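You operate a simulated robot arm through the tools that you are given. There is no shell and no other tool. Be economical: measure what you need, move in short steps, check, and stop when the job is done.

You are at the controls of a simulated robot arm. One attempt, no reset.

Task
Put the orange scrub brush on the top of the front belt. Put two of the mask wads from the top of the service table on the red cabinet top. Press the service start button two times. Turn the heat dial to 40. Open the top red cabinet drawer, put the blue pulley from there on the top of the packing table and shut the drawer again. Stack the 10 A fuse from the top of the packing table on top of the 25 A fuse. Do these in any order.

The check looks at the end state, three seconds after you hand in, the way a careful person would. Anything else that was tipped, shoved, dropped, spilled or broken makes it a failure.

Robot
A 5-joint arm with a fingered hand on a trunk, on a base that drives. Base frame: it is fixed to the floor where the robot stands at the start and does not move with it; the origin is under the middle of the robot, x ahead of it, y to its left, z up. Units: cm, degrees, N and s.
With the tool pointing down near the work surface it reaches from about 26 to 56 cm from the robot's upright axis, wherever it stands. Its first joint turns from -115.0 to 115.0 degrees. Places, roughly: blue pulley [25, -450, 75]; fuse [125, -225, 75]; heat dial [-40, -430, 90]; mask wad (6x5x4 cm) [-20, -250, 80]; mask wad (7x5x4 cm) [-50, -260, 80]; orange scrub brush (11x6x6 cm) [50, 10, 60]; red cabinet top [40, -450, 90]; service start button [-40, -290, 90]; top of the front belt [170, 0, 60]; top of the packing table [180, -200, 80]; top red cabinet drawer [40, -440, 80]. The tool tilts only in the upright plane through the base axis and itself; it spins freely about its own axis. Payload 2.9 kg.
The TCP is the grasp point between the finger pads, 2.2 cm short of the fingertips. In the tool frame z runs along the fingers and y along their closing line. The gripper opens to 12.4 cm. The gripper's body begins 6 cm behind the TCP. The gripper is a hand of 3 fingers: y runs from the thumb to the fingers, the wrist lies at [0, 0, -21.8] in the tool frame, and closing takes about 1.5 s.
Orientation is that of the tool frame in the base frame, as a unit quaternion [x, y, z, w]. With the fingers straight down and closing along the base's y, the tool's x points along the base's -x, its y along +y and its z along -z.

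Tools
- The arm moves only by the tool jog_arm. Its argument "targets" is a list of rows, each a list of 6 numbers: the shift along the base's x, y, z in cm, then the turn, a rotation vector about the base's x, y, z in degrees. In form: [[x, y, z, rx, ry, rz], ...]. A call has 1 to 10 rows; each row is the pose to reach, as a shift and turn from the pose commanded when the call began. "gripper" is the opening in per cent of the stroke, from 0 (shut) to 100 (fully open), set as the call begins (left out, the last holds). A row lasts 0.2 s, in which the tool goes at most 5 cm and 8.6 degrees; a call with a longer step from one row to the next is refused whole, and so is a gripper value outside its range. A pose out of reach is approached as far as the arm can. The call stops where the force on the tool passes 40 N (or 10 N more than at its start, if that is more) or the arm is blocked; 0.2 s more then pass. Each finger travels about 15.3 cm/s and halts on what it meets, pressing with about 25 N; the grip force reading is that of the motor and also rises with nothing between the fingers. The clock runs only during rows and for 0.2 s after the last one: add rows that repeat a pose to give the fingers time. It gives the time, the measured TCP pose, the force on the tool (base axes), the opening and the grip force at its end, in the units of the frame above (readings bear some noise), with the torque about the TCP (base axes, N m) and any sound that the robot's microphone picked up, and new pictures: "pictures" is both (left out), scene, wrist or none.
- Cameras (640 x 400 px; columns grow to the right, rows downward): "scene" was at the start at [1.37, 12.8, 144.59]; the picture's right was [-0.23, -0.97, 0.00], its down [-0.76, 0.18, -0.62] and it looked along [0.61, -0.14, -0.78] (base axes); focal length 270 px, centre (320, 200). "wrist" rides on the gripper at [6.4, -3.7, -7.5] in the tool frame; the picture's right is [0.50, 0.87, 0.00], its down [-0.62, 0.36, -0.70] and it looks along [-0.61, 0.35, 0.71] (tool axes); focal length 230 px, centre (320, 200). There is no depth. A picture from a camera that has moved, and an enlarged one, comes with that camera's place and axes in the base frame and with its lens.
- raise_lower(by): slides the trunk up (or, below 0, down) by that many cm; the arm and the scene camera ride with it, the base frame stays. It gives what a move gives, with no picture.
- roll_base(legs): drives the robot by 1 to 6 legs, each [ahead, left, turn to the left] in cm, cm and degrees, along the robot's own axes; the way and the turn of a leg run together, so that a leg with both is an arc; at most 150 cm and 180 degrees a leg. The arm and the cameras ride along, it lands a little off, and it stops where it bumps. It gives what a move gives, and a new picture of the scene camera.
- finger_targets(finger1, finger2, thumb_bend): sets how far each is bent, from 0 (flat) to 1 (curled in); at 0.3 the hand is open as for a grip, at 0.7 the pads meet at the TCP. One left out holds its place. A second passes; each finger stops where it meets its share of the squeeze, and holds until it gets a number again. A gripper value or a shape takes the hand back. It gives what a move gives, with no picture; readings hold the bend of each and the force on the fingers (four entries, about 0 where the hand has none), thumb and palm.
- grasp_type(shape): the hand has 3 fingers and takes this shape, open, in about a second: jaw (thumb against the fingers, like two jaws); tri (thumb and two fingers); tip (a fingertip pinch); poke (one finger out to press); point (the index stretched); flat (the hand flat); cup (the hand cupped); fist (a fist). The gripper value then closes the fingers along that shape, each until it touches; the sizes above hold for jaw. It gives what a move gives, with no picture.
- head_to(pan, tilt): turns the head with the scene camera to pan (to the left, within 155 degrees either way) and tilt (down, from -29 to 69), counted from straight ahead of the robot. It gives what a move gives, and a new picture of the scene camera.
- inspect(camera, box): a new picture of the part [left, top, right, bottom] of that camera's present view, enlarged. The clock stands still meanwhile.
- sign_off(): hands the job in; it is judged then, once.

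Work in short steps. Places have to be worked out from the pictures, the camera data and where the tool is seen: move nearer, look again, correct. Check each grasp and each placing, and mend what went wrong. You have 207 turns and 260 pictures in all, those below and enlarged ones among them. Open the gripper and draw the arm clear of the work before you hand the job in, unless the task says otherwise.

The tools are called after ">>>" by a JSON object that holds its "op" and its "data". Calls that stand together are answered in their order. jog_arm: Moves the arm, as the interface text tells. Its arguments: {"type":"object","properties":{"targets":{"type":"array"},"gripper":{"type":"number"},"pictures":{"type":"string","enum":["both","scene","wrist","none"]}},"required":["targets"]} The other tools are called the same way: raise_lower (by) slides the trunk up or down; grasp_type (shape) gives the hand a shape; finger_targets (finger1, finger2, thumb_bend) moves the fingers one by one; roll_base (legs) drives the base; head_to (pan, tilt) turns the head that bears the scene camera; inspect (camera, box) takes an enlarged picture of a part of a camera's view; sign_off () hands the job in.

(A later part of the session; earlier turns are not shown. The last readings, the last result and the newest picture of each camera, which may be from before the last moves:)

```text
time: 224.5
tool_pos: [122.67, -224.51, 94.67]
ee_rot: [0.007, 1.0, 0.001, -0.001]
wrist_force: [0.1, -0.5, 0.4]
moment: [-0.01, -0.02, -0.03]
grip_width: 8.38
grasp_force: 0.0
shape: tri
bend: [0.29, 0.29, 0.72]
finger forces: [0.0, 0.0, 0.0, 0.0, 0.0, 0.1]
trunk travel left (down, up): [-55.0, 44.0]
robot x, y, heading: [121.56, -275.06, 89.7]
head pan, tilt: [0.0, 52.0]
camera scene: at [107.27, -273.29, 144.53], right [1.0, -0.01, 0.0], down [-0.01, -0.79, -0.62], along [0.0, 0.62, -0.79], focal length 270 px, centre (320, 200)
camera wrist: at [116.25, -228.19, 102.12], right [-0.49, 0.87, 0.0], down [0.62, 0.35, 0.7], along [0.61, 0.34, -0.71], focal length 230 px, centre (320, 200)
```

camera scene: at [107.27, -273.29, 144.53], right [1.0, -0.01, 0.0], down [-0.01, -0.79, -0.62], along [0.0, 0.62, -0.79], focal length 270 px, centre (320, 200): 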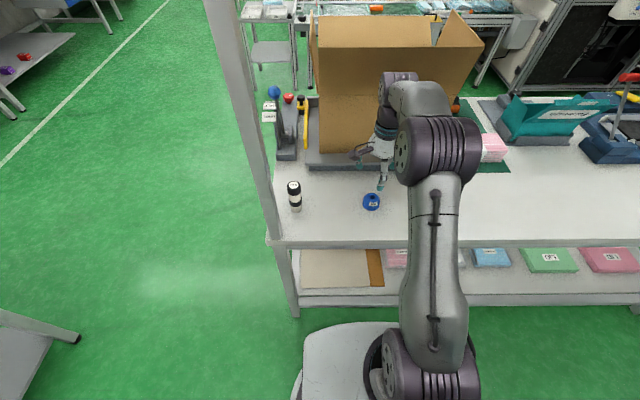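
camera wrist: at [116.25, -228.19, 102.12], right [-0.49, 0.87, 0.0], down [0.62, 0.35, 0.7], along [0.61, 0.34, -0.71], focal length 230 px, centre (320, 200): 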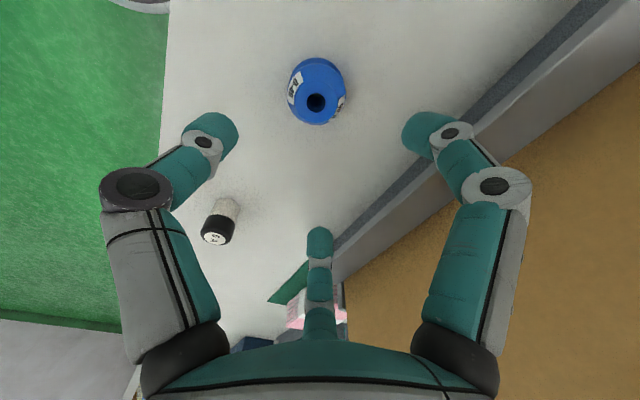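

Pulley stands on the table. I draw the arm back and return to the cabinet to shut the drawer.

>>> {"op": "jog_arm", "data": {"targets": [[0, -3, 1, 0, 0, 0], [0, -7, 1, 0, 0, 0], [0, -11, 1, 0, 0, 0]], "gripper": 0, "pictures": "none"}}

>>> {"op": "inspect", "data": {"camera": "scene", "box": [270, 160, 430, 260]}}

>>> {"op": "roll_base", "data": {"legs": [[-58, 0, 0], [0, 84, 0], [0, 0, -90], [0, 0, -90]]}}

```text
time: 225.3
tool_pos: [122.36, -235.48, 95.52]
ee_rot: [0.007, 1.0, 0.001, 0.0]
wrist_force: [0.1, 0.3, 0.8]
moment: [0.02, 0.0, 0.0]
grip_width: 0.0
grasp_force: 25.0
shape: tri
bend: [0.7, 0.7, 0.7]
finger forces: [0.0, 0.0, 0.0, 0.0, 0.1, 0.0]
trunk travel left (down, up): [-55.0, 44.0]
robot x, y, heading: [121.64, -275.06, 89.6]
head pan, tilt: [0.0, 52.0]
```

```text
4.00 times, centred on (350, 210) of scene
camera zoom: at [107.26, -273.41, 144.53], right [1.0, -0.01, 0.0], down [-0.01, -0.79, -0.62], along [0.0, 0.62, -0.79], focal length 1078 px, centre (200, 160)
```

zoom: 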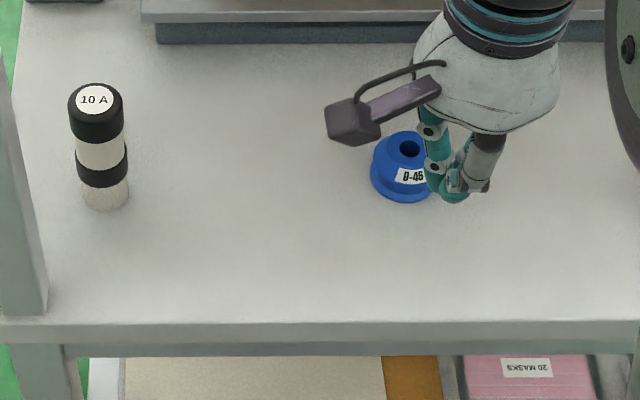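

```text
time: 240.3
tool_pos: [36.81, -372.3, 95.41]
ee_rot: [1.0, -0.018, 0.0, 0.0]
wrist_force: [0.3, 0.2, 0.3]
moment: [0.01, 0.0, 0.03]
grip_width: 0.0
grasp_force: 24.7
shape: tri
bend: [0.7, 0.7, 0.7]
finger forces: [0.1, 0.1, 0.0, 0.0, 0.0, 0.0]
trunk travel left (down, up): [-55.0, 44.0]
robot x, y, heading: [38.26, -332.48, -91.6]
head pan, tilt: [0.0, 52.0]
camera scene: at [52.76, -334.59, 144.53], right [-1.0, 0.03, 0.0], down [0.02, 0.79, -0.62], along [-0.02, -0.62, -0.79], focal length 270 px, centre (320, 200)
```

scene: 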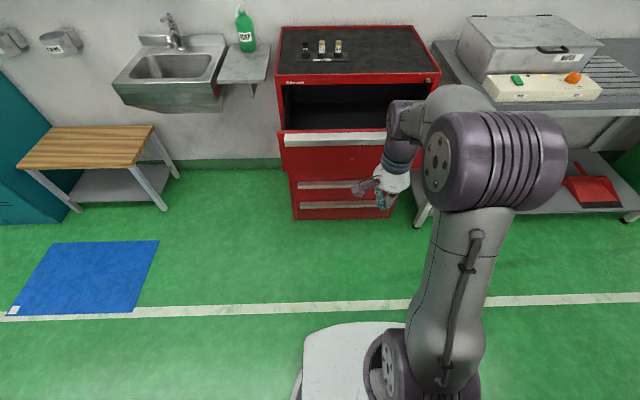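

I roll 12 cm closer, tilt the closed fingers outward 40° and bring them to handle height.

>>> {"op": "roll_base", "data": {"legs": [[12, 0, 1.5]]}}

>>> {"op": "jog_arm", "data": {"targets": [[0, 0, 0, -8, 0, 0], [0, -1, 0, -16, 0, 0], [0, -2, -1, -24, 0, 0], [0, -4, -2, -32, 0, 0], [0, -6, -3, -40, 0, 0], [0, -8, -4.3, -40, 0, 0]]}}

>>> {"op": "inspect", "data": {"camera": "scene", "box": [270, 100, 462, 220]}}

```text
time: 241.5
tool_pos: [37.78, -384.36, 95.4]
ee_rot: [1.0, -0.003, 0.0, -0.001]
wrist_force: [-0.7, 0.3, 0.0]
moment: [0.01, 0.03, -0.02]
grip_width: 0.0
grasp_force: 25.2
shape: tri
bend: [0.7, 0.7, 0.7]
finger forces: [0.0, 0.0, 0.0, 0.1, 0.0, 0.1]
trunk travel left (down, up): [-55.0, 44.0]
robot x, y, heading: [38.21, -344.9, -90.2]
head pan, tilt: [0.0, 52.0]
camera scene: at [52.63, -346.31, 144.53], right [-1.0, 0.0, 0.0], down [0.0, 0.79, -0.61], along [0.0, -0.61, -0.79], focal length 270 px, centre (320, 200)
```

scene: 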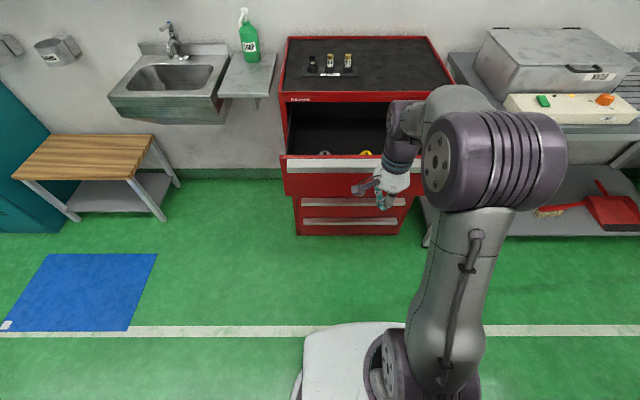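

```text
time: 242.9
tool_pos: [37.83, -392.26, 91.13]
ee_rot: [0.94, -0.004, -0.001, 0.342]
wrist_force: [0.1, 0.1, 0.0]
moment: [-0.03, 0.01, -0.01]
grip_width: 0.0
grasp_force: 25.4
shape: tri
bend: [0.7, 0.7, 0.7]
finger forces: [0.0, 0.0, 0.0, 0.1, 0.0, 0.0]
trunk travel left (down, up): [-55.0, 44.0]
robot x, y, heading: [38.2, -344.72, -90.1]
head pan, tilt: [0.0, 52.0]
camera scene: at [52.63, -346.26, 144.53], right [-1.0, 0.0, 0.0], down [0.0, 0.79, -0.62], along [0.0, -0.62, -0.79], focal length 270 px, centre (320, 200)
camera wrist: at [44.38, -384.76, 94.51], right [0.49, -0.67, 0.56], down [-0.62, 0.18, 0.77], along [-0.61, -0.72, -0.32], focal length 230 px, centre (320, 200)
```

scene: 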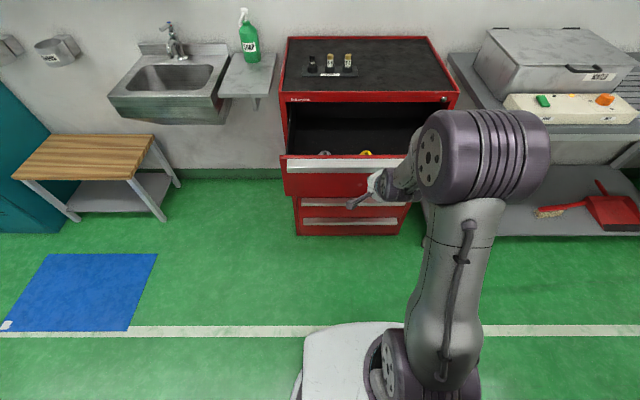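
wrist: 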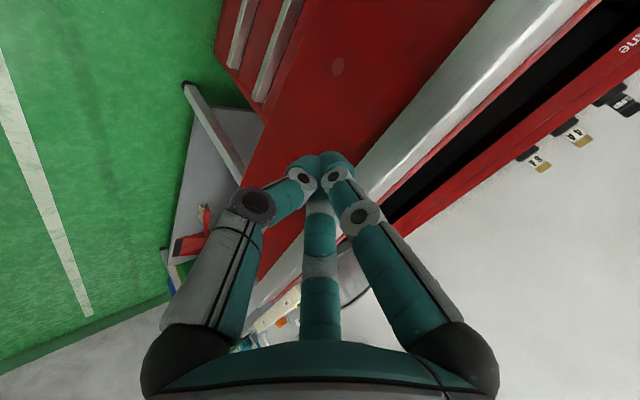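

```text
3.33 times, centred on (366, 160) of scene
camera zoom: at [52.63, -346.26, 144.53], right [-1.0, 0.0, 0.0], down [0.0, 0.79, -0.62], along [0.0, -0.62, -0.79], focal length 899 px, centre (167, 333)
```

zoom: 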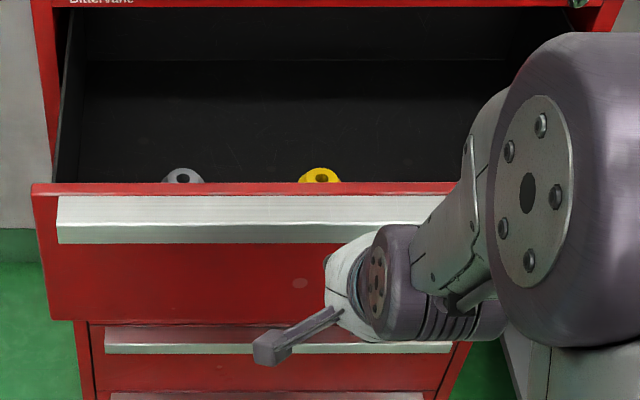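

The tips face the handle bar. I push with the arm 19 cm.

>>> {"op": "jog_arm", "data": {"targets": [[0, -2, 0, 0, 0, 0], [0, -4, 0, 0, 0, 0], [0, -6, 0, 0, 0, 0], [0, -8, 0, 0, 0, 0], [0, -10, 0, 0, 0, 0], [0, -12, 0, 0, 0, 0], [0, -14, 0, 0, 0, 0], [0, -16, 0, 0, 0, 0], [0, -18, 0, 0, 0, 0], [0, -19, 0, 0, 0, 0]]}}

```text
time: 245.1
tool_pos: [37.75, -411.36, 91.17]
ee_rot: [0.94, -0.004, 0.0, 0.342]
wrist_force: [0.1, -0.1, 0.0]
moment: [0.02, -0.01, -0.01]
grip_width: 0.0
grasp_force: 24.9
shape: tri
bend: [0.7, 0.7, 0.7]
finger forces: [0.1, 0.0, 0.0, 0.0, 0.0, 0.1]
trunk travel left (down, up): [-55.0, 44.0]
robot x, y, heading: [37.93, -344.9, -89.9]
head pan, tilt: [0.0, 52.0]
camera scene: at [52.63, -346.16, 144.53], right [-1.0, 0.0, 0.0], down [0.0, 0.79, -0.62], along [0.0, -0.62, -0.79], focal length 270 px, centre (320, 200)
camera wrist: at [44.35, -403.79, 94.53], right [0.49, -0.67, 0.56], down [-0.62, 0.18, 0.77], along [-0.61, -0.72, -0.32], focal length 230 px, centre (320, 200)
```

scene: 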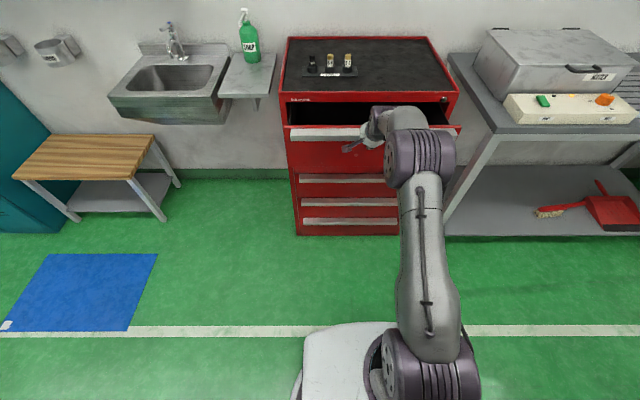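
wrist: 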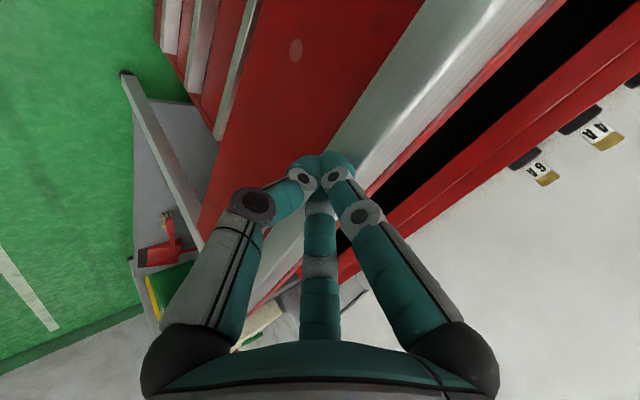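

It slides easily. I roll the base 12 cm forward, pushing on, then finish with the arm.

>>> {"op": "roll_base", "data": {"legs": [[12, 0, 0]]}}

>>> {"op": "jog_arm", "data": {"targets": [[0, -1, 0, 0, 0, 0], [0, -2, 0, 0, 0, 0], [0, -3, 0, 0, 0, 0], [0, -4, 0, 0, 0, 0], [0, -5, 0, 0, 0, 0], [0, -6, 0, 0, 0, 0], [0, -7, 0, 0, 0, 0]]}}

>>> {"op": "inspect", "data": {"camera": "scene", "box": [270, 100, 462, 220]}}

```text
time: 246.4
tool_pos: [37.6, -423.5, 91.12]
ee_rot: [0.94, -0.004, -0.001, 0.342]
wrist_force: [0.4, 0.5, 0.1]
moment: [-0.01, 0.02, -0.02]
grip_width: 0.02
grasp_force: 24.9
shape: tri
bend: [0.7, 0.7, 0.7]
finger forces: [0.0, 0.0, 0.0, 0.1, 0.0, 0.0]
trunk travel left (down, up): [-55.0, 44.0]
robot x, y, heading: [37.94, -356.3, -89.9]
head pan, tilt: [0.0, 52.0]
camera scene: at [52.59, -358.45, 144.53], right [-1.0, 0.0, 0.0], down [0.0, 0.79, -0.61], along [0.0, -0.61, -0.79], focal length 270 px, centre (320, 200)
```

scene: 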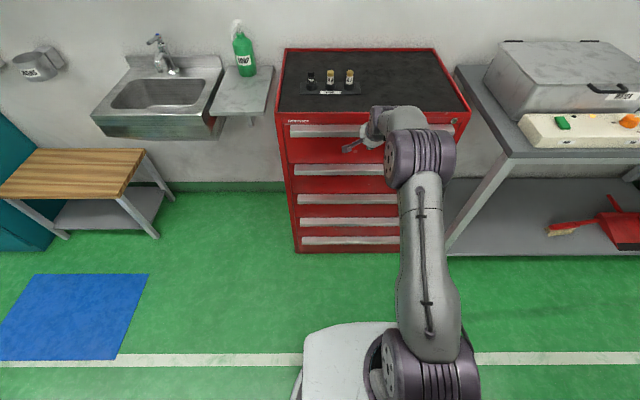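

```text
time: 247.2
tool_pos: [37.7, -425.45, 90.78]
ee_rot: [0.943, -0.006, -0.002, 0.334]
wrist_force: [0.0, 22.7, 3.5]
moment: [0.3, -0.02, 0.0]
grip_width: 0.0
grasp_force: 24.9
shape: tri
bend: [0.7, 0.7, 0.7]
finger forces: [0.1, 0.1, 0.1, 0.0, 0.1, 0.1]
trunk travel left (down, up): [-55.0, 44.0]
robot x, y, heading: [38.1, -356.72, -90.2]
head pan, tilt: [0.0, 52.0]
stopped in row 4: the force on the tool passed its limit at 50 N (the readings are from after the stop); the commanded pose is now the measured one
camera scene: at [52.6, -357.54, 144.55], right [-1.0, 0.0, 0.0], down [0.0, 0.79, -0.62], along [0.0, -0.62, -0.79], focal length 270 px, centre (320, 200)
camera wrist: at [44.24, -418.02, 94.42], right [0.49, -0.68, 0.54], down [-0.62, 0.17, 0.77], along [-0.61, -0.71, -0.34], focal length 230 px, centre (320, 200)
```

scene: 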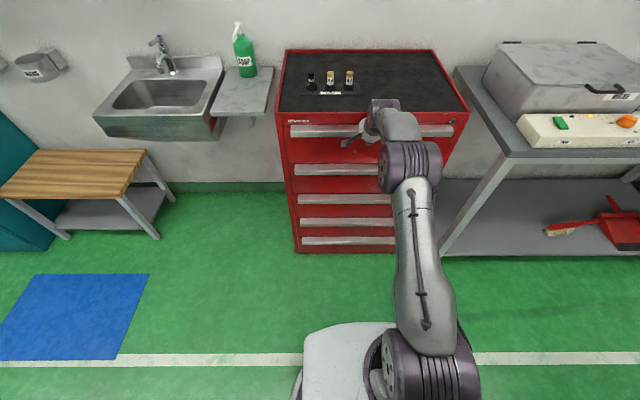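
wrist: 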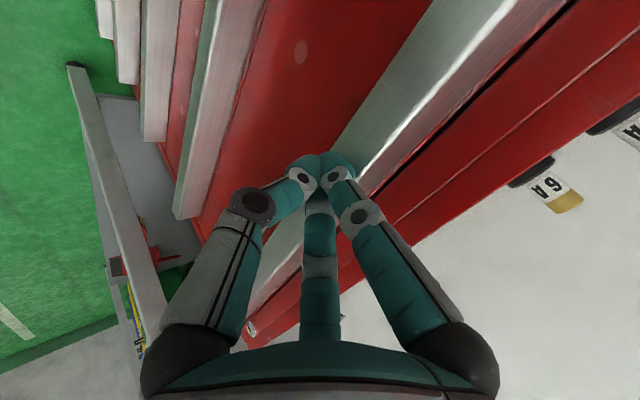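

```text
3.33 times, centred on (366, 160) of scene
camera zoom: at [52.6, -357.54, 144.55], right [-1.0, 0.0, 0.0], down [0.0, 0.79, -0.62], along [0.0, -0.62, -0.79], focal length 899 px, centre (167, 333)
```

zoom: 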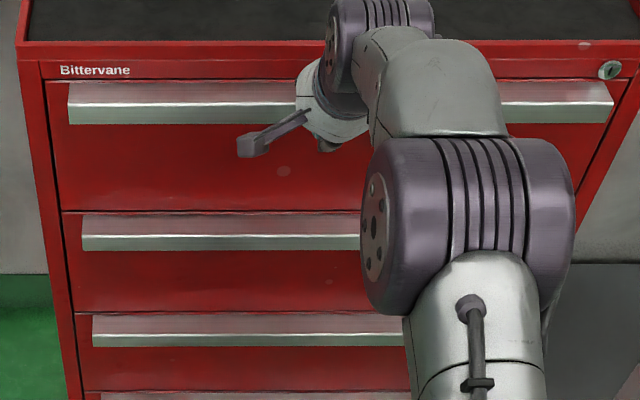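

The drawer is shut. I draw the arm back and set the hand upright again.

>>> {"op": "jog_arm", "data": {"targets": [[0, 4, 0, 0, 0, 0], [0, 8, 1, 0, 0, 0], [0, 12, 2, 0, 0, 0], [0, 16, 3, 0, 0, 0], [0, 20, 5, 0, 0, 0], [0, 22, 6, 8, 0, 0], [0, 24, 7, 16, 0, 0], [0, 26, 8, 24, 0, 0], [0, 28, 9, 32, 0, 0], [0, 29, 9, 40, 0, 0]], "gripper": 60, "pictures": "scene"}}

```text
time: 249.4
tool_pos: [37.61, -397.03, 99.73]
ee_rot: [1.0, -0.004, 0.0, -0.01]
wrist_force: [0.3, 0.0, -0.1]
moment: [0.02, 0.0, -0.04]
grip_width: 7.42
grasp_force: 0.1
shape: tri
bend: [0.32, 0.32, 0.7]
finger forces: [0.0, 0.0, 0.0, 0.1, 0.0, 0.0]
trunk travel left (down, up): [-55.0, 44.0]
robot x, y, heading: [38.32, -356.94, -90.4]
head pan, tilt: [0.0, 52.0]
camera scene: at [52.59, -358.32, 144.53], right [-1.0, 0.0, 0.0], down [0.0, 0.79, -0.62], along [0.0, -0.62, -0.79], focal length 270 px, centre (320, 200)
```

scene: 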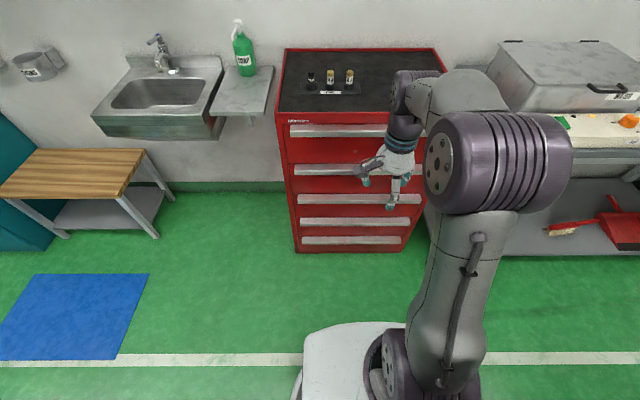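

Next the service table: I back up and turn right to face it.

>>> {"op": "roll_base", "data": {"legs": [[-75, 14, 0], [0, 0, -90]]}}

>>> {"op": "head_to", "data": {"pan": 0, "tilt": 35}}

```text
time: 257.4
tool_pos: [12.59, -280.46, 99.75]
ee_rot: [-0.697, 0.717, -0.007, 0.006]
wrist_force: [0.6, 0.8, 0.6]
moment: [0.02, 0.01, 0.02]
grip_width: 7.45
grasp_force: 0.0
shape: tri
bend: [0.32, 0.32, 0.7]
finger forces: [0.1, 0.0, 0.0, 0.0, 0.0, 0.0]
trunk travel left (down, up): [-55.0, 44.0]
robot x, y, heading: [52.7, -281.9, 178.8]
head pan, tilt: [0.0, 52.0]
camera scene: at [51.02, -296.06, 144.53], right [0.02, 1.0, 0.0], down [0.79, -0.02, -0.62], along [-0.62, 0.01, -0.79], focal length 270 px, centre (320, 200)
```

scene: 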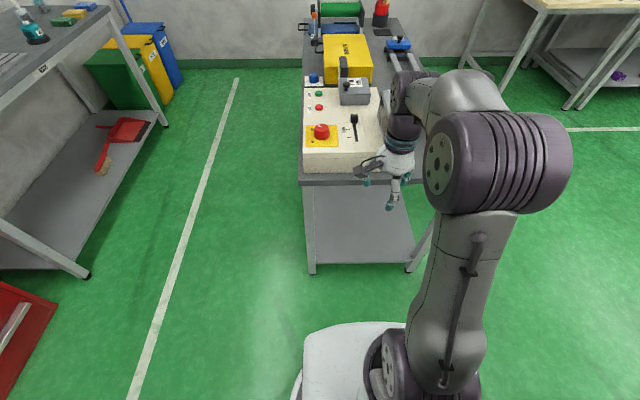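

```text
time: 258.2
tool_pos: [12.55, -280.48, 99.81]
ee_rot: [-0.697, 0.717, -0.007, 0.007]
wrist_force: [-0.1, -0.3, -0.6]
moment: [-0.01, 0.03, -0.01]
grip_width: 7.43
grasp_force: 0.1
shape: tri
bend: [0.32, 0.32, 0.7]
finger forces: [0.0, 0.1, 0.0, 0.0, 0.0, 0.1]
trunk travel left (down, up): [-55.0, 44.0]
robot x, y, heading: [52.81, -281.73, 178.3]
head pan, tilt: [0.0, 35.0]
camera scene: at [49.73, -296.04, 146.96], right [0.02, 1.0, 0.0], down [0.57, -0.01, -0.82], along [-0.82, 0.02, -0.57], focal length 270 px, centre (320, 200)
```

scene: 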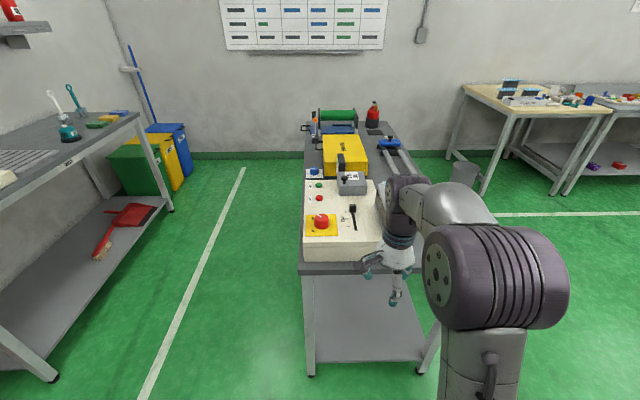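

>>> {"op": "inspect", "data": {"camera": "scene", "box": [296, 150, 392, 270]}}

>>> {"op": "inspect", "data": {"camera": "scene", "box": [300, 165, 364, 205]}}

```text
3.33 times, centred on (344, 210) of scene
camera zoom: at [49.73, -296.04, 146.96], right [0.02, 1.0, 0.0], down [0.57, -0.01, -0.82], along [-0.82, 0.02, -0.57], focal length 899 px, centre (240, 167)
```

zoom: 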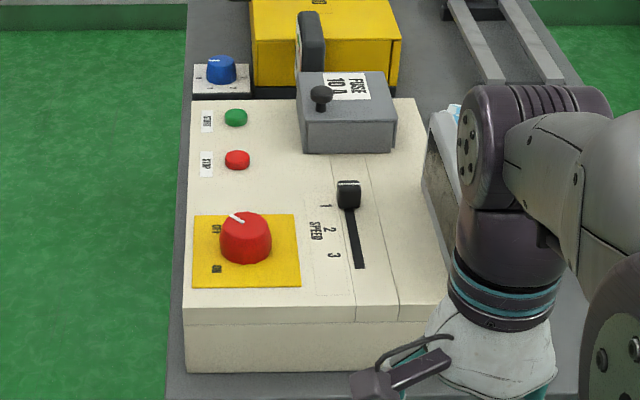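

```text
10.00 times, centred on (332, 185) of scene
camera zoom: at [49.73, -296.04, 146.96], right [0.02, 1.0, 0.0], down [0.57, -0.01, -0.82], along [-0.82, 0.02, -0.57], focal length 2696 px, centre (200, 350)
```

zoom: 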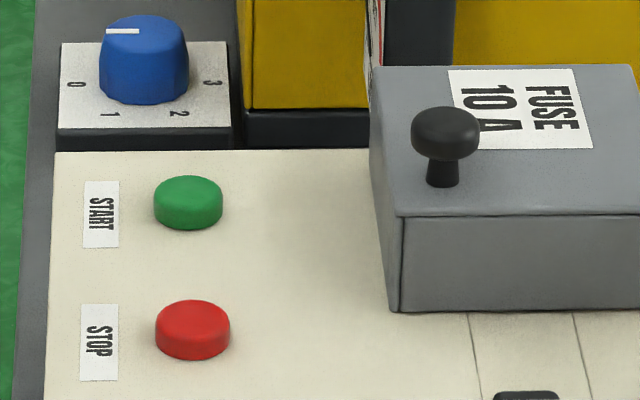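

The green START button is at ≈[-38, -294]. I'll press it from the -y side: I raise the hand, and drive there.

>>> {"op": "jog_arm", "data": {"targets": [[0, 0, 4, 0, 0, 0], [0, 0, 8, 0, 0, 0]], "pictures": "none"}}

>>> {"op": "roll_base", "data": {"legs": [[0, 63, 1.5], [91, 0, 0], [0, 0, -90]]}}

>>> {"op": "grasp_type", "data": {"shape": "poke"}}

>>> {"op": "head_to", "data": {"pan": 0, "tilt": 50}}

>>> {"op": "inspect", "data": {"camera": "wrist", "box": [0, 0, 640, 400]}}

```text
time: 258.8
tool_pos: [12.51, -280.68, 107.83]
ee_rot: [-0.697, 0.717, -0.007, 0.007]
wrist_force: [0.4, 0.1, 0.4]
moment: [0.0, 0.0, 0.01]
grip_width: 7.43
grasp_force: 0.0
shape: tri
bend: [0.32, 0.32, 0.7]
finger forces: [0.0, 0.1, 0.0, 0.1, 0.0, 0.1]
trunk travel left (down, up): [-55.0, 44.0]
robot x, y, heading: [52.58, -281.55, 178.9]
head pan, tilt: [0.0, 35.0]
```

```text
time: 270.6
tool_pos: [-40.27, -304.5, 107.81]
ee_rot: [-0.003, 1.0, -0.009, 0.0]
wrist_force: [-1.1, -0.1, 0.3]
moment: [0.02, 0.01, 0.0]
grip_width: 7.43
grasp_force: 0.0
shape: tri
bend: [0.32, 0.32, 0.7]
finger forces: [0.0, 0.0, 0.1, 0.0, 0.0, 0.0]
trunk travel left (down, up): [-55.0, 44.0]
robot x, y, heading: [-39.7, -344.68, 90.7]
head pan, tilt: [0.0, 35.0]
camera scene: at [-54.46, -342.09, 146.97], right [1.0, 0.01, 0.0], down [0.01, -0.57, -0.82], along [-0.01, 0.82, -0.57], focal length 270 px, centre (320, 200)
```

scene: 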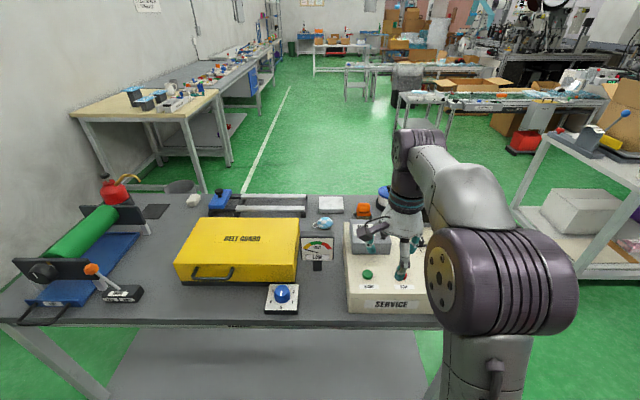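

```text
time: 271.5
tool_pos: [-40.21, -304.32, 107.77]
ee_rot: [-0.003, 1.0, -0.01, 0.0]
wrist_force: [0.6, 0.0, 0.2]
moment: [-0.01, 0.01, -0.02]
grip_width: 0.0
grasp_force: 0.0
shape: poke
bend: [1.0, 1.0, 0.9]
finger forces: [0.1, 0.0, 0.0, 0.1, 0.1, 0.1]
trunk travel left (down, up): [-55.0, 44.0]
robot x, y, heading: [-39.78, -344.77, 90.7]
head pan, tilt: [0.0, 35.0]
```

```text
time: 272.2
tool_pos: [-40.21, -304.4, 107.82]
ee_rot: [-0.003, 1.0, -0.01, -0.001]
wrist_force: [-0.2, 0.9, -0.4]
moment: [0.02, 0.01, 0.02]
grip_width: 0.01
grasp_force: 0.0
shape: poke
bend: [1.0, 1.0, 0.9]
finger forces: [0.0, 0.0, 0.0, 0.0, 0.0, 0.0]
trunk travel left (down, up): [-55.0, 44.0]
robot x, y, heading: [-40.22, -344.81, 90.6]
head pan, tilt: [0.0, 50.0]
camera scene: at [-54.45, -343.2, 144.8], right [1.0, 0.01, 0.0], down [0.01, -0.77, -0.64], along [-0.01, 0.64, -0.77], focal length 270 px, centre (320, 200)
```

scene: 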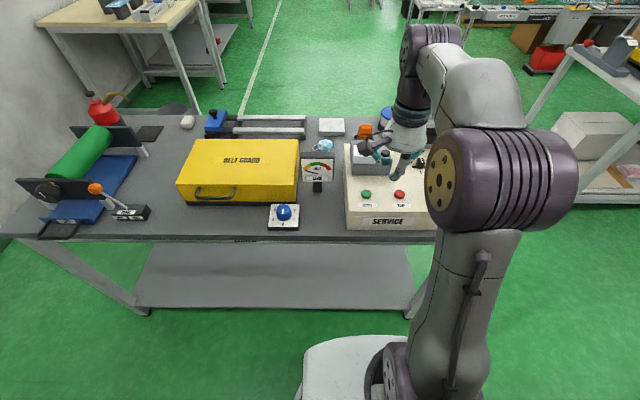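

```text
1.00 times, centred on (320, 200) of wrist (not enlarged: the box is as wide or as high as the picture)
camera zoom: at [-46.43, -308.05, 115.34], right [-0.51, 0.86, -0.02], down [0.61, 0.37, 0.69], along [0.61, 0.34, -0.72], focal length 230 px, centre (320, 200)
```

zoom: 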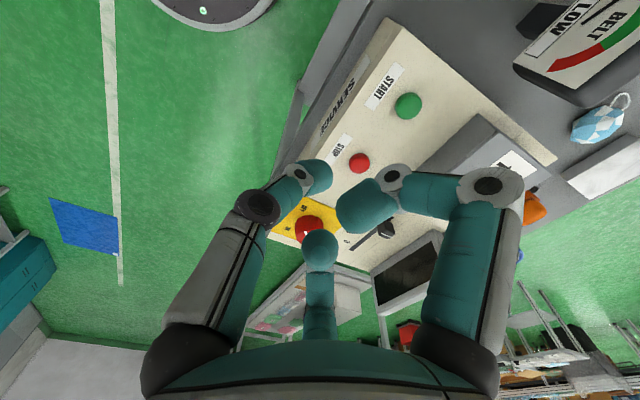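

"Poke" curls all fingers here; I try "point" and look.

>>> {"op": "grasp_type", "data": {"shape": "point"}}

>>> {"op": "inspect", "data": {"camera": "wrist", "box": [0, 0, 640, 400]}}

>>> {"op": "inspect", "data": {"camera": "scene", "box": [340, 110, 452, 240]}}

```text
time: 273.1
tool_pos: [-40.16, -304.48, 107.76]
ee_rot: [-0.002, 1.0, -0.009, 0.0]
wrist_force: [0.5, -0.6, -0.3]
moment: [-0.02, 0.01, 0.02]
grip_width: 0.0
grasp_force: 0.0
shape: point
bend: [0.7, 1.0, 0.86]
finger forces: [0.0, 0.0, 0.0, 0.0, 0.0, 0.0]
trunk travel left (down, up): [-55.0, 44.0]
robot x, y, heading: [-39.9, -345.22, 90.3]
head pan, tilt: [0.0, 50.0]
```

```text
1.00 times, centred on (320, 200) of wrist (not enlarged: the box is as wide or as high as the picture)
camera zoom: at [-46.43, -308.05, 115.34], right [-0.51, 0.86, -0.02], down [0.61, 0.37, 0.69], along [0.61, 0.34, -0.72], focal length 230 px, centre (320, 200)
```

zoom: 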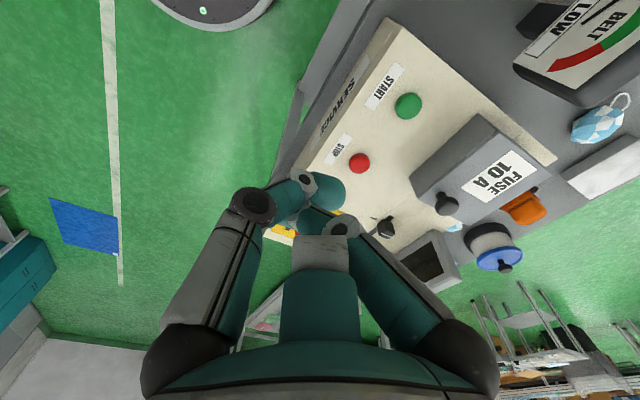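

```text
3.08 times, centred on (396, 175) of scene
camera zoom: at [-54.45, -343.2, 144.8], right [1.0, 0.01, 0.0], down [0.01, -0.77, -0.64], along [-0.01, 0.64, -0.77], focal length 830 px, centre (86, 277)
```

zoom: 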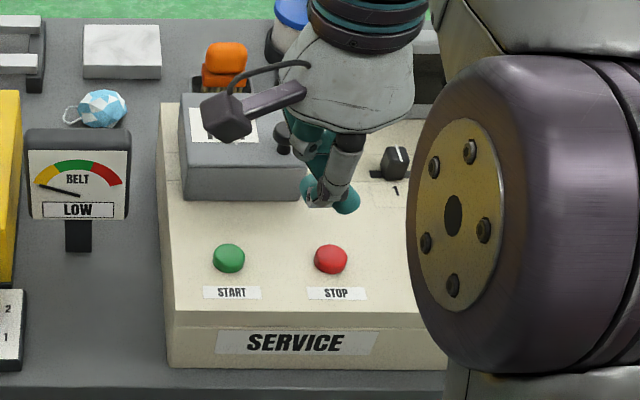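

START button top triangulates to ≈[-42.5, -294.8, 89.6]; STOP is 9 cm away. I close all three fingertips together and tilt 20° so the palm stays clear of the fuse box, hovering above START.

>>> {"op": "grasp_type", "data": {"shape": "tri"}}

>>> {"op": "jog_arm", "data": {"targets": [[-1, 2, 0, 6, 0, 0], [-2, 4, -2, 13, 0, 0], [-2.3, 6, -4, 20, 0, 0], [-2.3, 8.5, -6, 20, 0, 0], [-2.3, 8.9, -10, 20, 0, 0], [-2.3, 8.9, -11.5, 20, 0, 0], [-2.3, 8.9, -11.5, 20, 0, 0]], "gripper": 0}}

>>> {"op": "inspect", "data": {"camera": "scene", "box": [340, 130, 452, 230]}}

```text
time: 274.0
tool_pos: [-40.18, -304.46, 107.82]
ee_rot: [-0.002, 1.0, -0.009, 0.0]
wrist_force: [-0.9, -0.3, -0.4]
moment: [0.01, -0.02, 0.02]
grip_width: 12.4
grasp_force: 0.1
shape: tri
bend: [0.3, 0.3, 0.3]
finger forces: [0.1, 0.0, 0.1, 0.0, 0.1, 0.0]
trunk travel left (down, up): [-55.0, 44.0]
robot x, y, heading: [-39.95, -344.77, 90.6]
head pan, tilt: [0.0, 50.0]
```

```text
time: 275.6
tool_pos: [-41.88, -295.58, 96.12]
ee_rot: [-0.004, 0.986, 0.164, -0.007]
wrist_force: [0.5, -0.2, 0.0]
moment: [-0.01, 0.01, -0.01]
grip_width: 0.0
grasp_force: 25.2
shape: tri
bend: [0.7, 0.7, 0.7]
finger forces: [0.0, 0.0, 0.0, 0.0, 0.0, 0.0]
out of reach, approached as far as the arm can: row 3, 4, 5, 6, 7
trunk travel left (down, up): [-55.0, 44.0]
robot x, y, heading: [-40.16, -344.59, 90.6]
head pan, tilt: [0.0, 50.0]
camera scene: at [-54.45, -343.22, 144.8], right [1.0, 0.01, 0.0], down [0.01, -0.77, -0.64], along [-0.01, 0.64, -0.77], focal length 270 px, centre (320, 200)
camera wrist: at [-48.13, -301.62, 102.19], right [-0.51, 0.81, 0.29], down [0.62, 0.12, 0.77], along [0.6, 0.57, -0.57], focal length 230 px, centre (320, 200)
```

scene: 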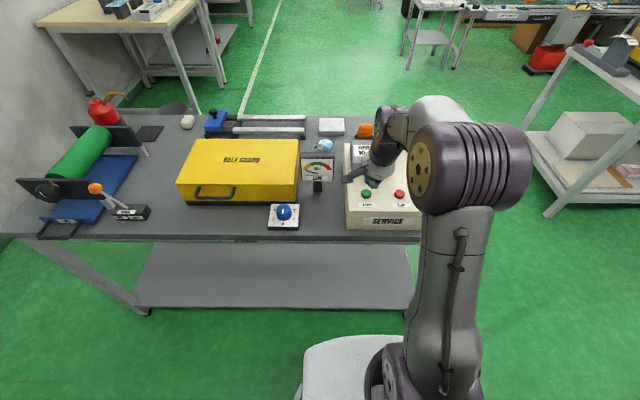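
wrist: 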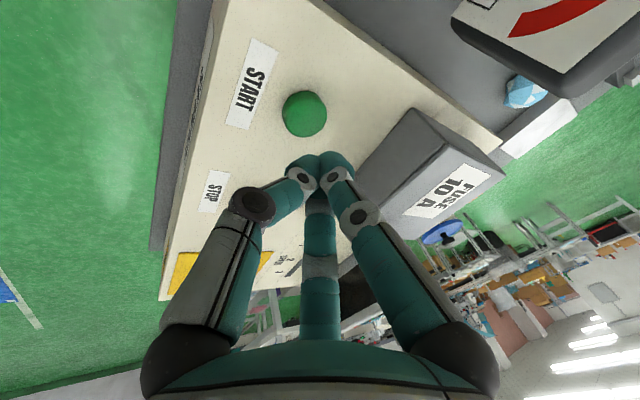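

```text
4.00 times, centred on (396, 180) of scene
camera zoom: at [-54.45, -343.22, 144.8], right [1.0, 0.01, 0.0], down [0.01, -0.77, -0.64], along [-0.01, 0.64, -0.77], focal length 1078 px, centre (16, 280)
```

zoom: 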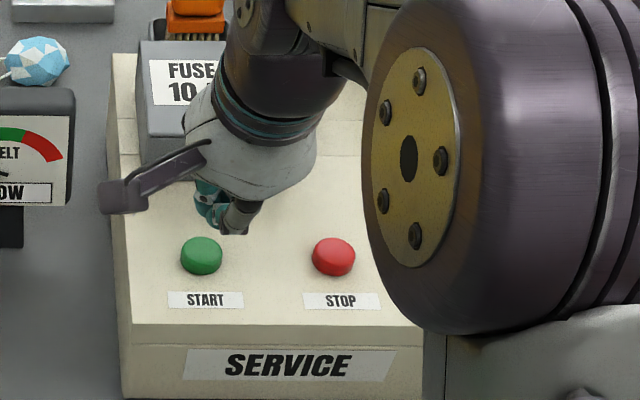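

The tips hang right over START. I lower until contact in small steps.

>>> {"op": "jog_arm", "data": {"targets": [[-0.3, 0, -1, 0, 0, 0], [-0.3, 0, -2, 0, 0, 0], [-0.3, 0, -3, 0, 0, 0], [-0.3, 0, -3.5, 0, 0, 0]]}}

>>> {"op": "inspect", "data": {"camera": "scene", "box": [340, 130, 452, 230]}}

```text
time: 276.6
tool_pos: [-41.64, -295.52, 92.88]
ee_rot: [-0.004, 0.986, 0.164, -0.006]
wrist_force: [-0.3, 0.4, 0.4]
moment: [0.02, 0.03, 0.02]
grip_width: 0.02
grasp_force: 24.7
shape: tri
bend: [0.7, 0.7, 0.7]
finger forces: [0.0, 0.0, 0.0, 0.0, 0.1, 0.0]
out of reach, approached as far as the arm can: row 1, 2, 3, 4
trunk travel left (down, up): [-55.0, 44.0]
robot x, y, heading: [-40.31, -344.49, 90.7]
head pan, tilt: [0.0, 50.0]
camera scene: at [-54.45, -343.2, 144.8], right [1.0, 0.01, 0.0], down [0.01, -0.77, -0.64], along [-0.01, 0.64, -0.77], focal length 270 px, centre (320, 200)
camera wrist: at [-47.92, -301.55, 98.81], right [-0.51, 0.81, 0.29], down [0.62, 0.12, 0.77], along [0.6, 0.57, -0.57], focal length 230 px, centre (320, 200)
```

scene: 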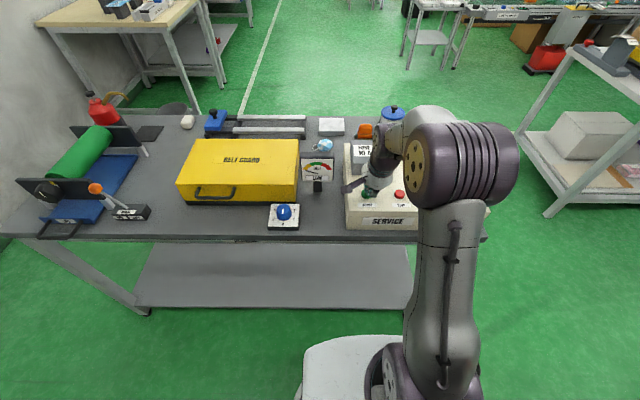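
wrist: 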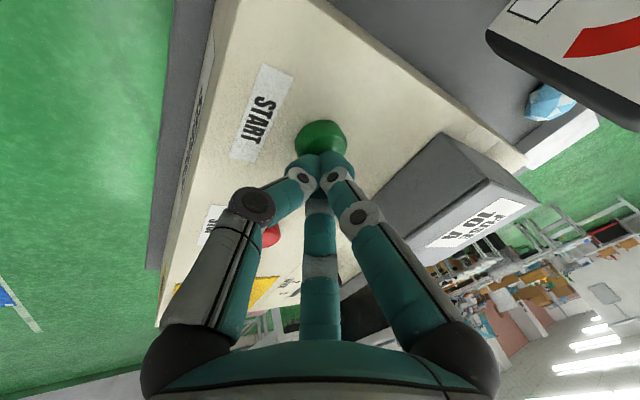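

```text
4.00 times, centred on (396, 180) of scene
camera zoom: at [-54.45, -343.2, 144.8], right [1.0, 0.01, 0.0], down [0.01, -0.77, -0.64], along [-0.01, 0.64, -0.77], focal length 1078 px, centre (16, 280)
```

zoom: 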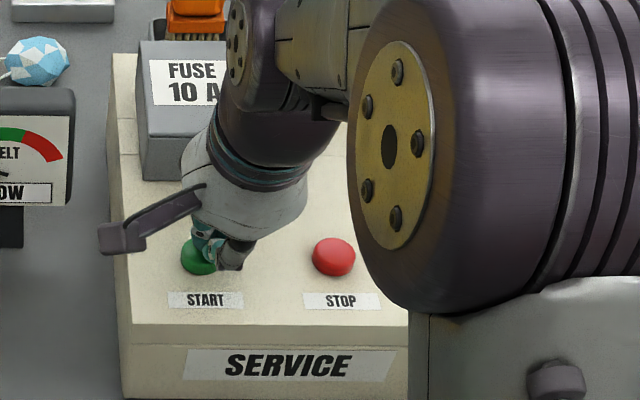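

The tips are 0.8 cm right of the button centre because of the arm plane; I shift the base 1 cm left.

>>> {"op": "roll_base", "data": {"legs": [[0, 1, 0]]}}

>>> {"op": "inspect", "data": {"camera": "wrist", "box": [220, 80, 420, 240]}}

```text
time: 277.4
tool_pos: [-42.62, -295.57, 92.9]
ee_rot: [-0.005, 0.986, 0.164, -0.005]
wrist_force: [-0.7, 0.5, 0.9]
moment: [0.01, -0.03, 0.01]
grip_width: 0.01
grasp_force: 24.9
shape: tri
bend: [0.7, 0.7, 0.7]
finger forces: [0.1, 0.0, 0.0, 0.0, 0.0, 0.1]
trunk travel left (down, up): [-55.0, 44.0]
robot x, y, heading: [-40.71, -344.54, 90.6]
head pan, tilt: [0.0, 50.0]
camera scene: at [-55.54, -343.21, 144.79], right [1.0, 0.01, 0.0], down [0.01, -0.77, -0.64], along [-0.01, 0.64, -0.77], focal length 270 px, centre (320, 200)
```

scene: 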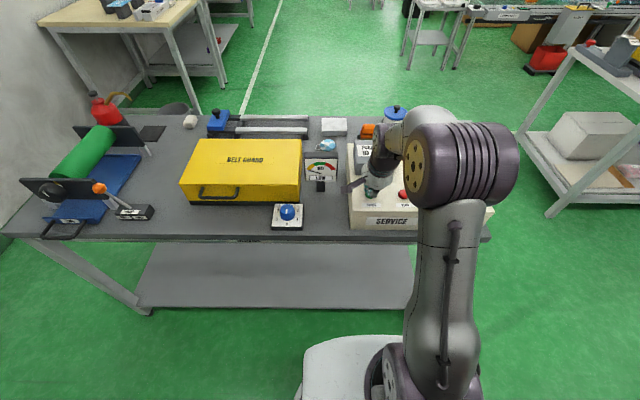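

```text
2.50 times, centred on (320, 160) of wrist
camera zoom: at [-48.98, -301.56, 98.81], right [-0.51, 0.81, 0.28], down [0.62, 0.12, 0.77], along [0.6, 0.57, -0.57], focal length 575 px, centre (320, 300)
```

zoom: 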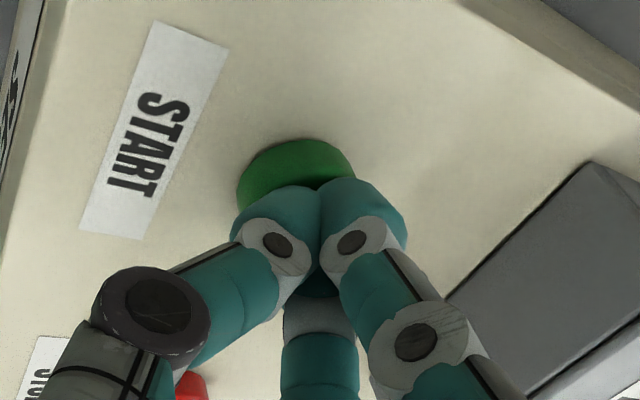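

Centred now. I press down in 0.3 cm steps.

>>> {"op": "jog_arm", "data": {"targets": [[0, 0, -0.3, 0, 0, 0], [0, 0, -0.6, 0, 0, 0], [0, 0, -0.9, 0, 0, 0], [0, 0, -1.2, 0, 0, 0]], "pictures": "none"}}

>>> {"op": "inspect", "data": {"camera": "wrist", "box": [220, 80, 420, 240]}}

```text
time: 278.4
tool_pos: [-42.71, -295.44, 91.95]
ee_rot: [-0.004, 0.986, 0.167, -0.006]
wrist_force: [0.4, 1.7, 18.4]
moment: [0.17, -0.18, 0.03]
grip_width: 0.01
grasp_force: 24.7
shape: tri
bend: [0.7, 0.7, 0.7]
finger forces: [0.0, 50.2, 0.0, 0.0, 0.0, 0.0]
trunk travel left (down, up): [-55.0, 44.0]
robot x, y, heading: [-40.7, -344.87, 90.7]
head pan, tilt: [0.0, 50.0]
heard: click
```

```text
2.50 times, centred on (320, 160) of wrist
camera zoom: at [-48.94, -301.57, 97.8], right [-0.51, 0.81, 0.29], down [0.62, 0.11, 0.77], along [0.6, 0.57, -0.56], focal length 575 px, centre (320, 300)
```

zoom: 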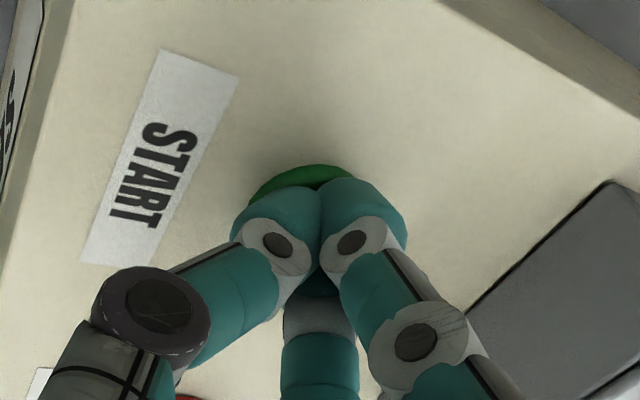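

One click heard. I lift off 2 cm to release.

>>> {"op": "jog_arm", "data": {"targets": [[0, 0, 0.8, 0, 0, 0], [0, 0, 1.6, 0, 0, 0], [0, 0, 2.2, 0, 0, 0], [0, 0, 2.2, 0, 0, 0]], "pictures": "wrist"}}

```text
time: 279.4
tool_pos: [-42.78, -295.5, 93.87]
ee_rot: [-0.004, 0.986, 0.165, -0.007]
wrist_force: [-0.1, -0.7, 0.1]
moment: [0.0, -0.03, 0.03]
grip_width: 0.0
grasp_force: 25.1
shape: tri
bend: [0.7, 0.7, 0.7]
finger forces: [0.0, 0.0, 0.1, 0.0, 0.1, 0.0]
trunk travel left (down, up): [-55.0, 44.0]
robot x, y, heading: [-41.04, -344.57, 90.6]
head pan, tilt: [0.0, 50.0]
camera wrist: at [-49.01, -301.57, 99.83], right [-0.51, 0.81, 0.29], down [0.62, 0.12, 0.77], along [0.6, 0.57, -0.57], focal length 230 px, centre (320, 200)
```

wrist: 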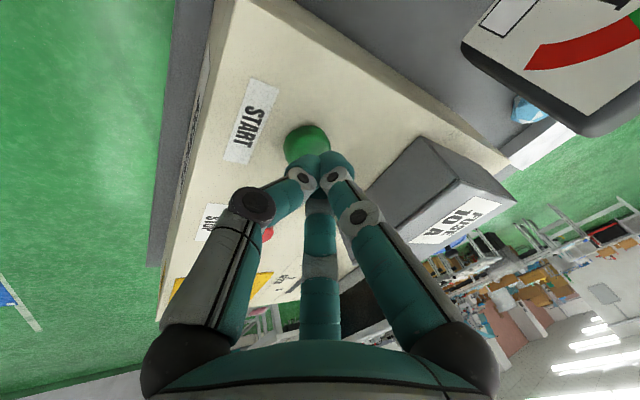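

Button is back up. Second press, same depth.

>>> {"op": "jog_arm", "data": {"targets": [[0, 0, -0.8, 0, 0, 0], [0, 0, -1.3, 0, 0, 0], [0, 0, -1.6, 0, 0, 0], [0, 0, -1.9, 0, 0, 0], [0, 0, -2.2, 0, 0, 0]], "pictures": "none"}}

>>> {"op": "jog_arm", "data": {"targets": [[0, 0, 1, 0, 0, 0], [0, 0, 2.5, 0, 0, 0], [0, 0, 5, 0, 0, 0], [0, -2, 9, -6, 0, 0], [0, -5, 12, -13, 0, 0], [0, -9, 14, -20, 0, 0]], "pictures": "scene"}}

```text
time: 280.6
tool_pos: [-42.65, -295.45, 91.8]
ee_rot: [-0.004, 0.986, 0.168, -0.006]
wrist_force: [1.7, 6.1, 19.5]
moment: [0.31, -0.16, 0.02]
grip_width: 0.03
grasp_force: 25.1
shape: tri
bend: [0.7, 0.7, 0.7]
finger forces: [0.0, 50.3, 0.0, 0.0, 0.1, 0.0]
trunk travel left (down, up): [-55.0, 44.0]
robot x, y, heading: [-41.19, -344.95, 90.7]
head pan, tilt: [0.0, 50.0]
heard: click
```

```text
time: 282.0
tool_pos: [-42.81, -304.5, 105.82]
ee_rot: [-0.003, 1.0, -0.009, 0.001]
wrist_force: [-0.3, 0.5, 0.6]
moment: [0.03, -0.01, -0.02]
grip_width: 0.0
grasp_force: 24.8
shape: tri
bend: [0.7, 0.7, 0.7]
finger forces: [0.1, 0.0, 0.1, 0.0, 0.0, 0.0]
trunk travel left (down, up): [-55.0, 44.0]
robot x, y, heading: [-41.17, -345.02, 90.6]
head pan, tilt: [0.0, 50.0]
camera scene: at [-55.46, -343.3, 144.8], right [1.0, 0.01, 0.0], down [0.01, -0.77, -0.64], along [-0.01, 0.64, -0.77], focal length 270 px, centre (320, 200)
```

scene: 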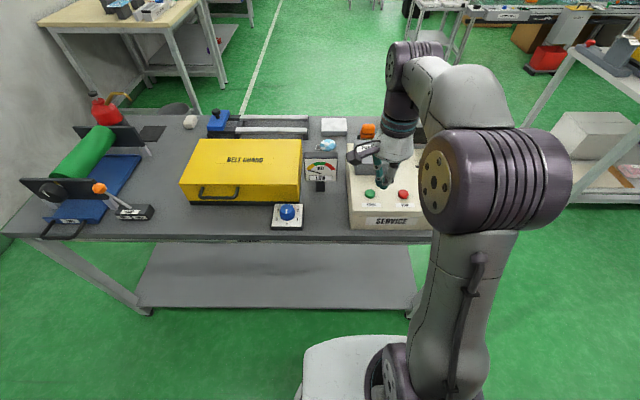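

Both presses clicked. Now the mask wads; I go round to the +y side of the service table.

>>> {"op": "roll_base", "data": {"legs": [[0, -92, -0.6], [138, 0, 0], [0, 0, 90], [0, 0, 90], [0, -70, 0]]}}

>>> {"op": "head_to", "data": {"pan": 0, "tilt": 50}}

```text
time: 304.4
tool_pos: [-19.63, -249.97, 105.78]
ee_rot: [1.0, 0.018, 0.001, -0.01]
wrist_force: [0.5, -0.6, -0.3]
moment: [-0.01, 0.0, 0.03]
grip_width: 0.01
grasp_force: 24.8
shape: tri
bend: [0.7, 0.7, 0.7]
finger forces: [0.0, 0.1, 0.1, 0.1, 0.0, 0.1]
trunk travel left (down, up): [-55.0, 44.0]
robot x, y, heading: [-22.85, -209.66, -87.7]
head pan, tilt: [0.0, 50.0]
camera scene: at [-8.02, -210.81, 144.8], right [-1.0, -0.04, 0.0], down [-0.03, 0.77, -0.64], along [0.03, -0.64, -0.77], focal length 270 px, centre (320, 200)
```

scene: 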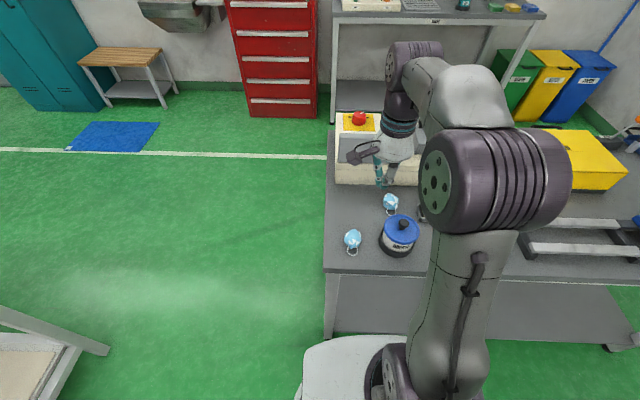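

```text
time: 305.0
tool_pos: [-19.42, -249.96, 105.68]
ee_rot: [1.0, 0.018, -0.001, -0.009]
wrist_force: [-0.3, -0.4, 0.0]
moment: [0.01, 0.02, -0.01]
grip_width: 0.0
grasp_force: 24.8
shape: tri
bend: [0.7, 0.7, 0.7]
finger forces: [0.0, 0.1, 0.0, 0.0, 0.1, 0.0]
trunk travel left (down, up): [-55.0, 44.0]
robot x, y, heading: [-22.43, -209.59, -87.5]
head pan, tilt: [0.0, 50.0]
camera scene: at [-7.97, -210.81, 144.8], right [-1.0, -0.04, 0.0], down [-0.03, 0.77, -0.64], along [0.03, -0.64, -0.77], focal length 270 px, centre (320, 200)
```

scene: 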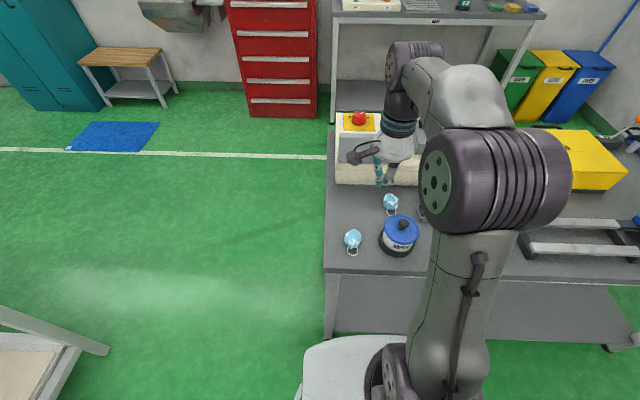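

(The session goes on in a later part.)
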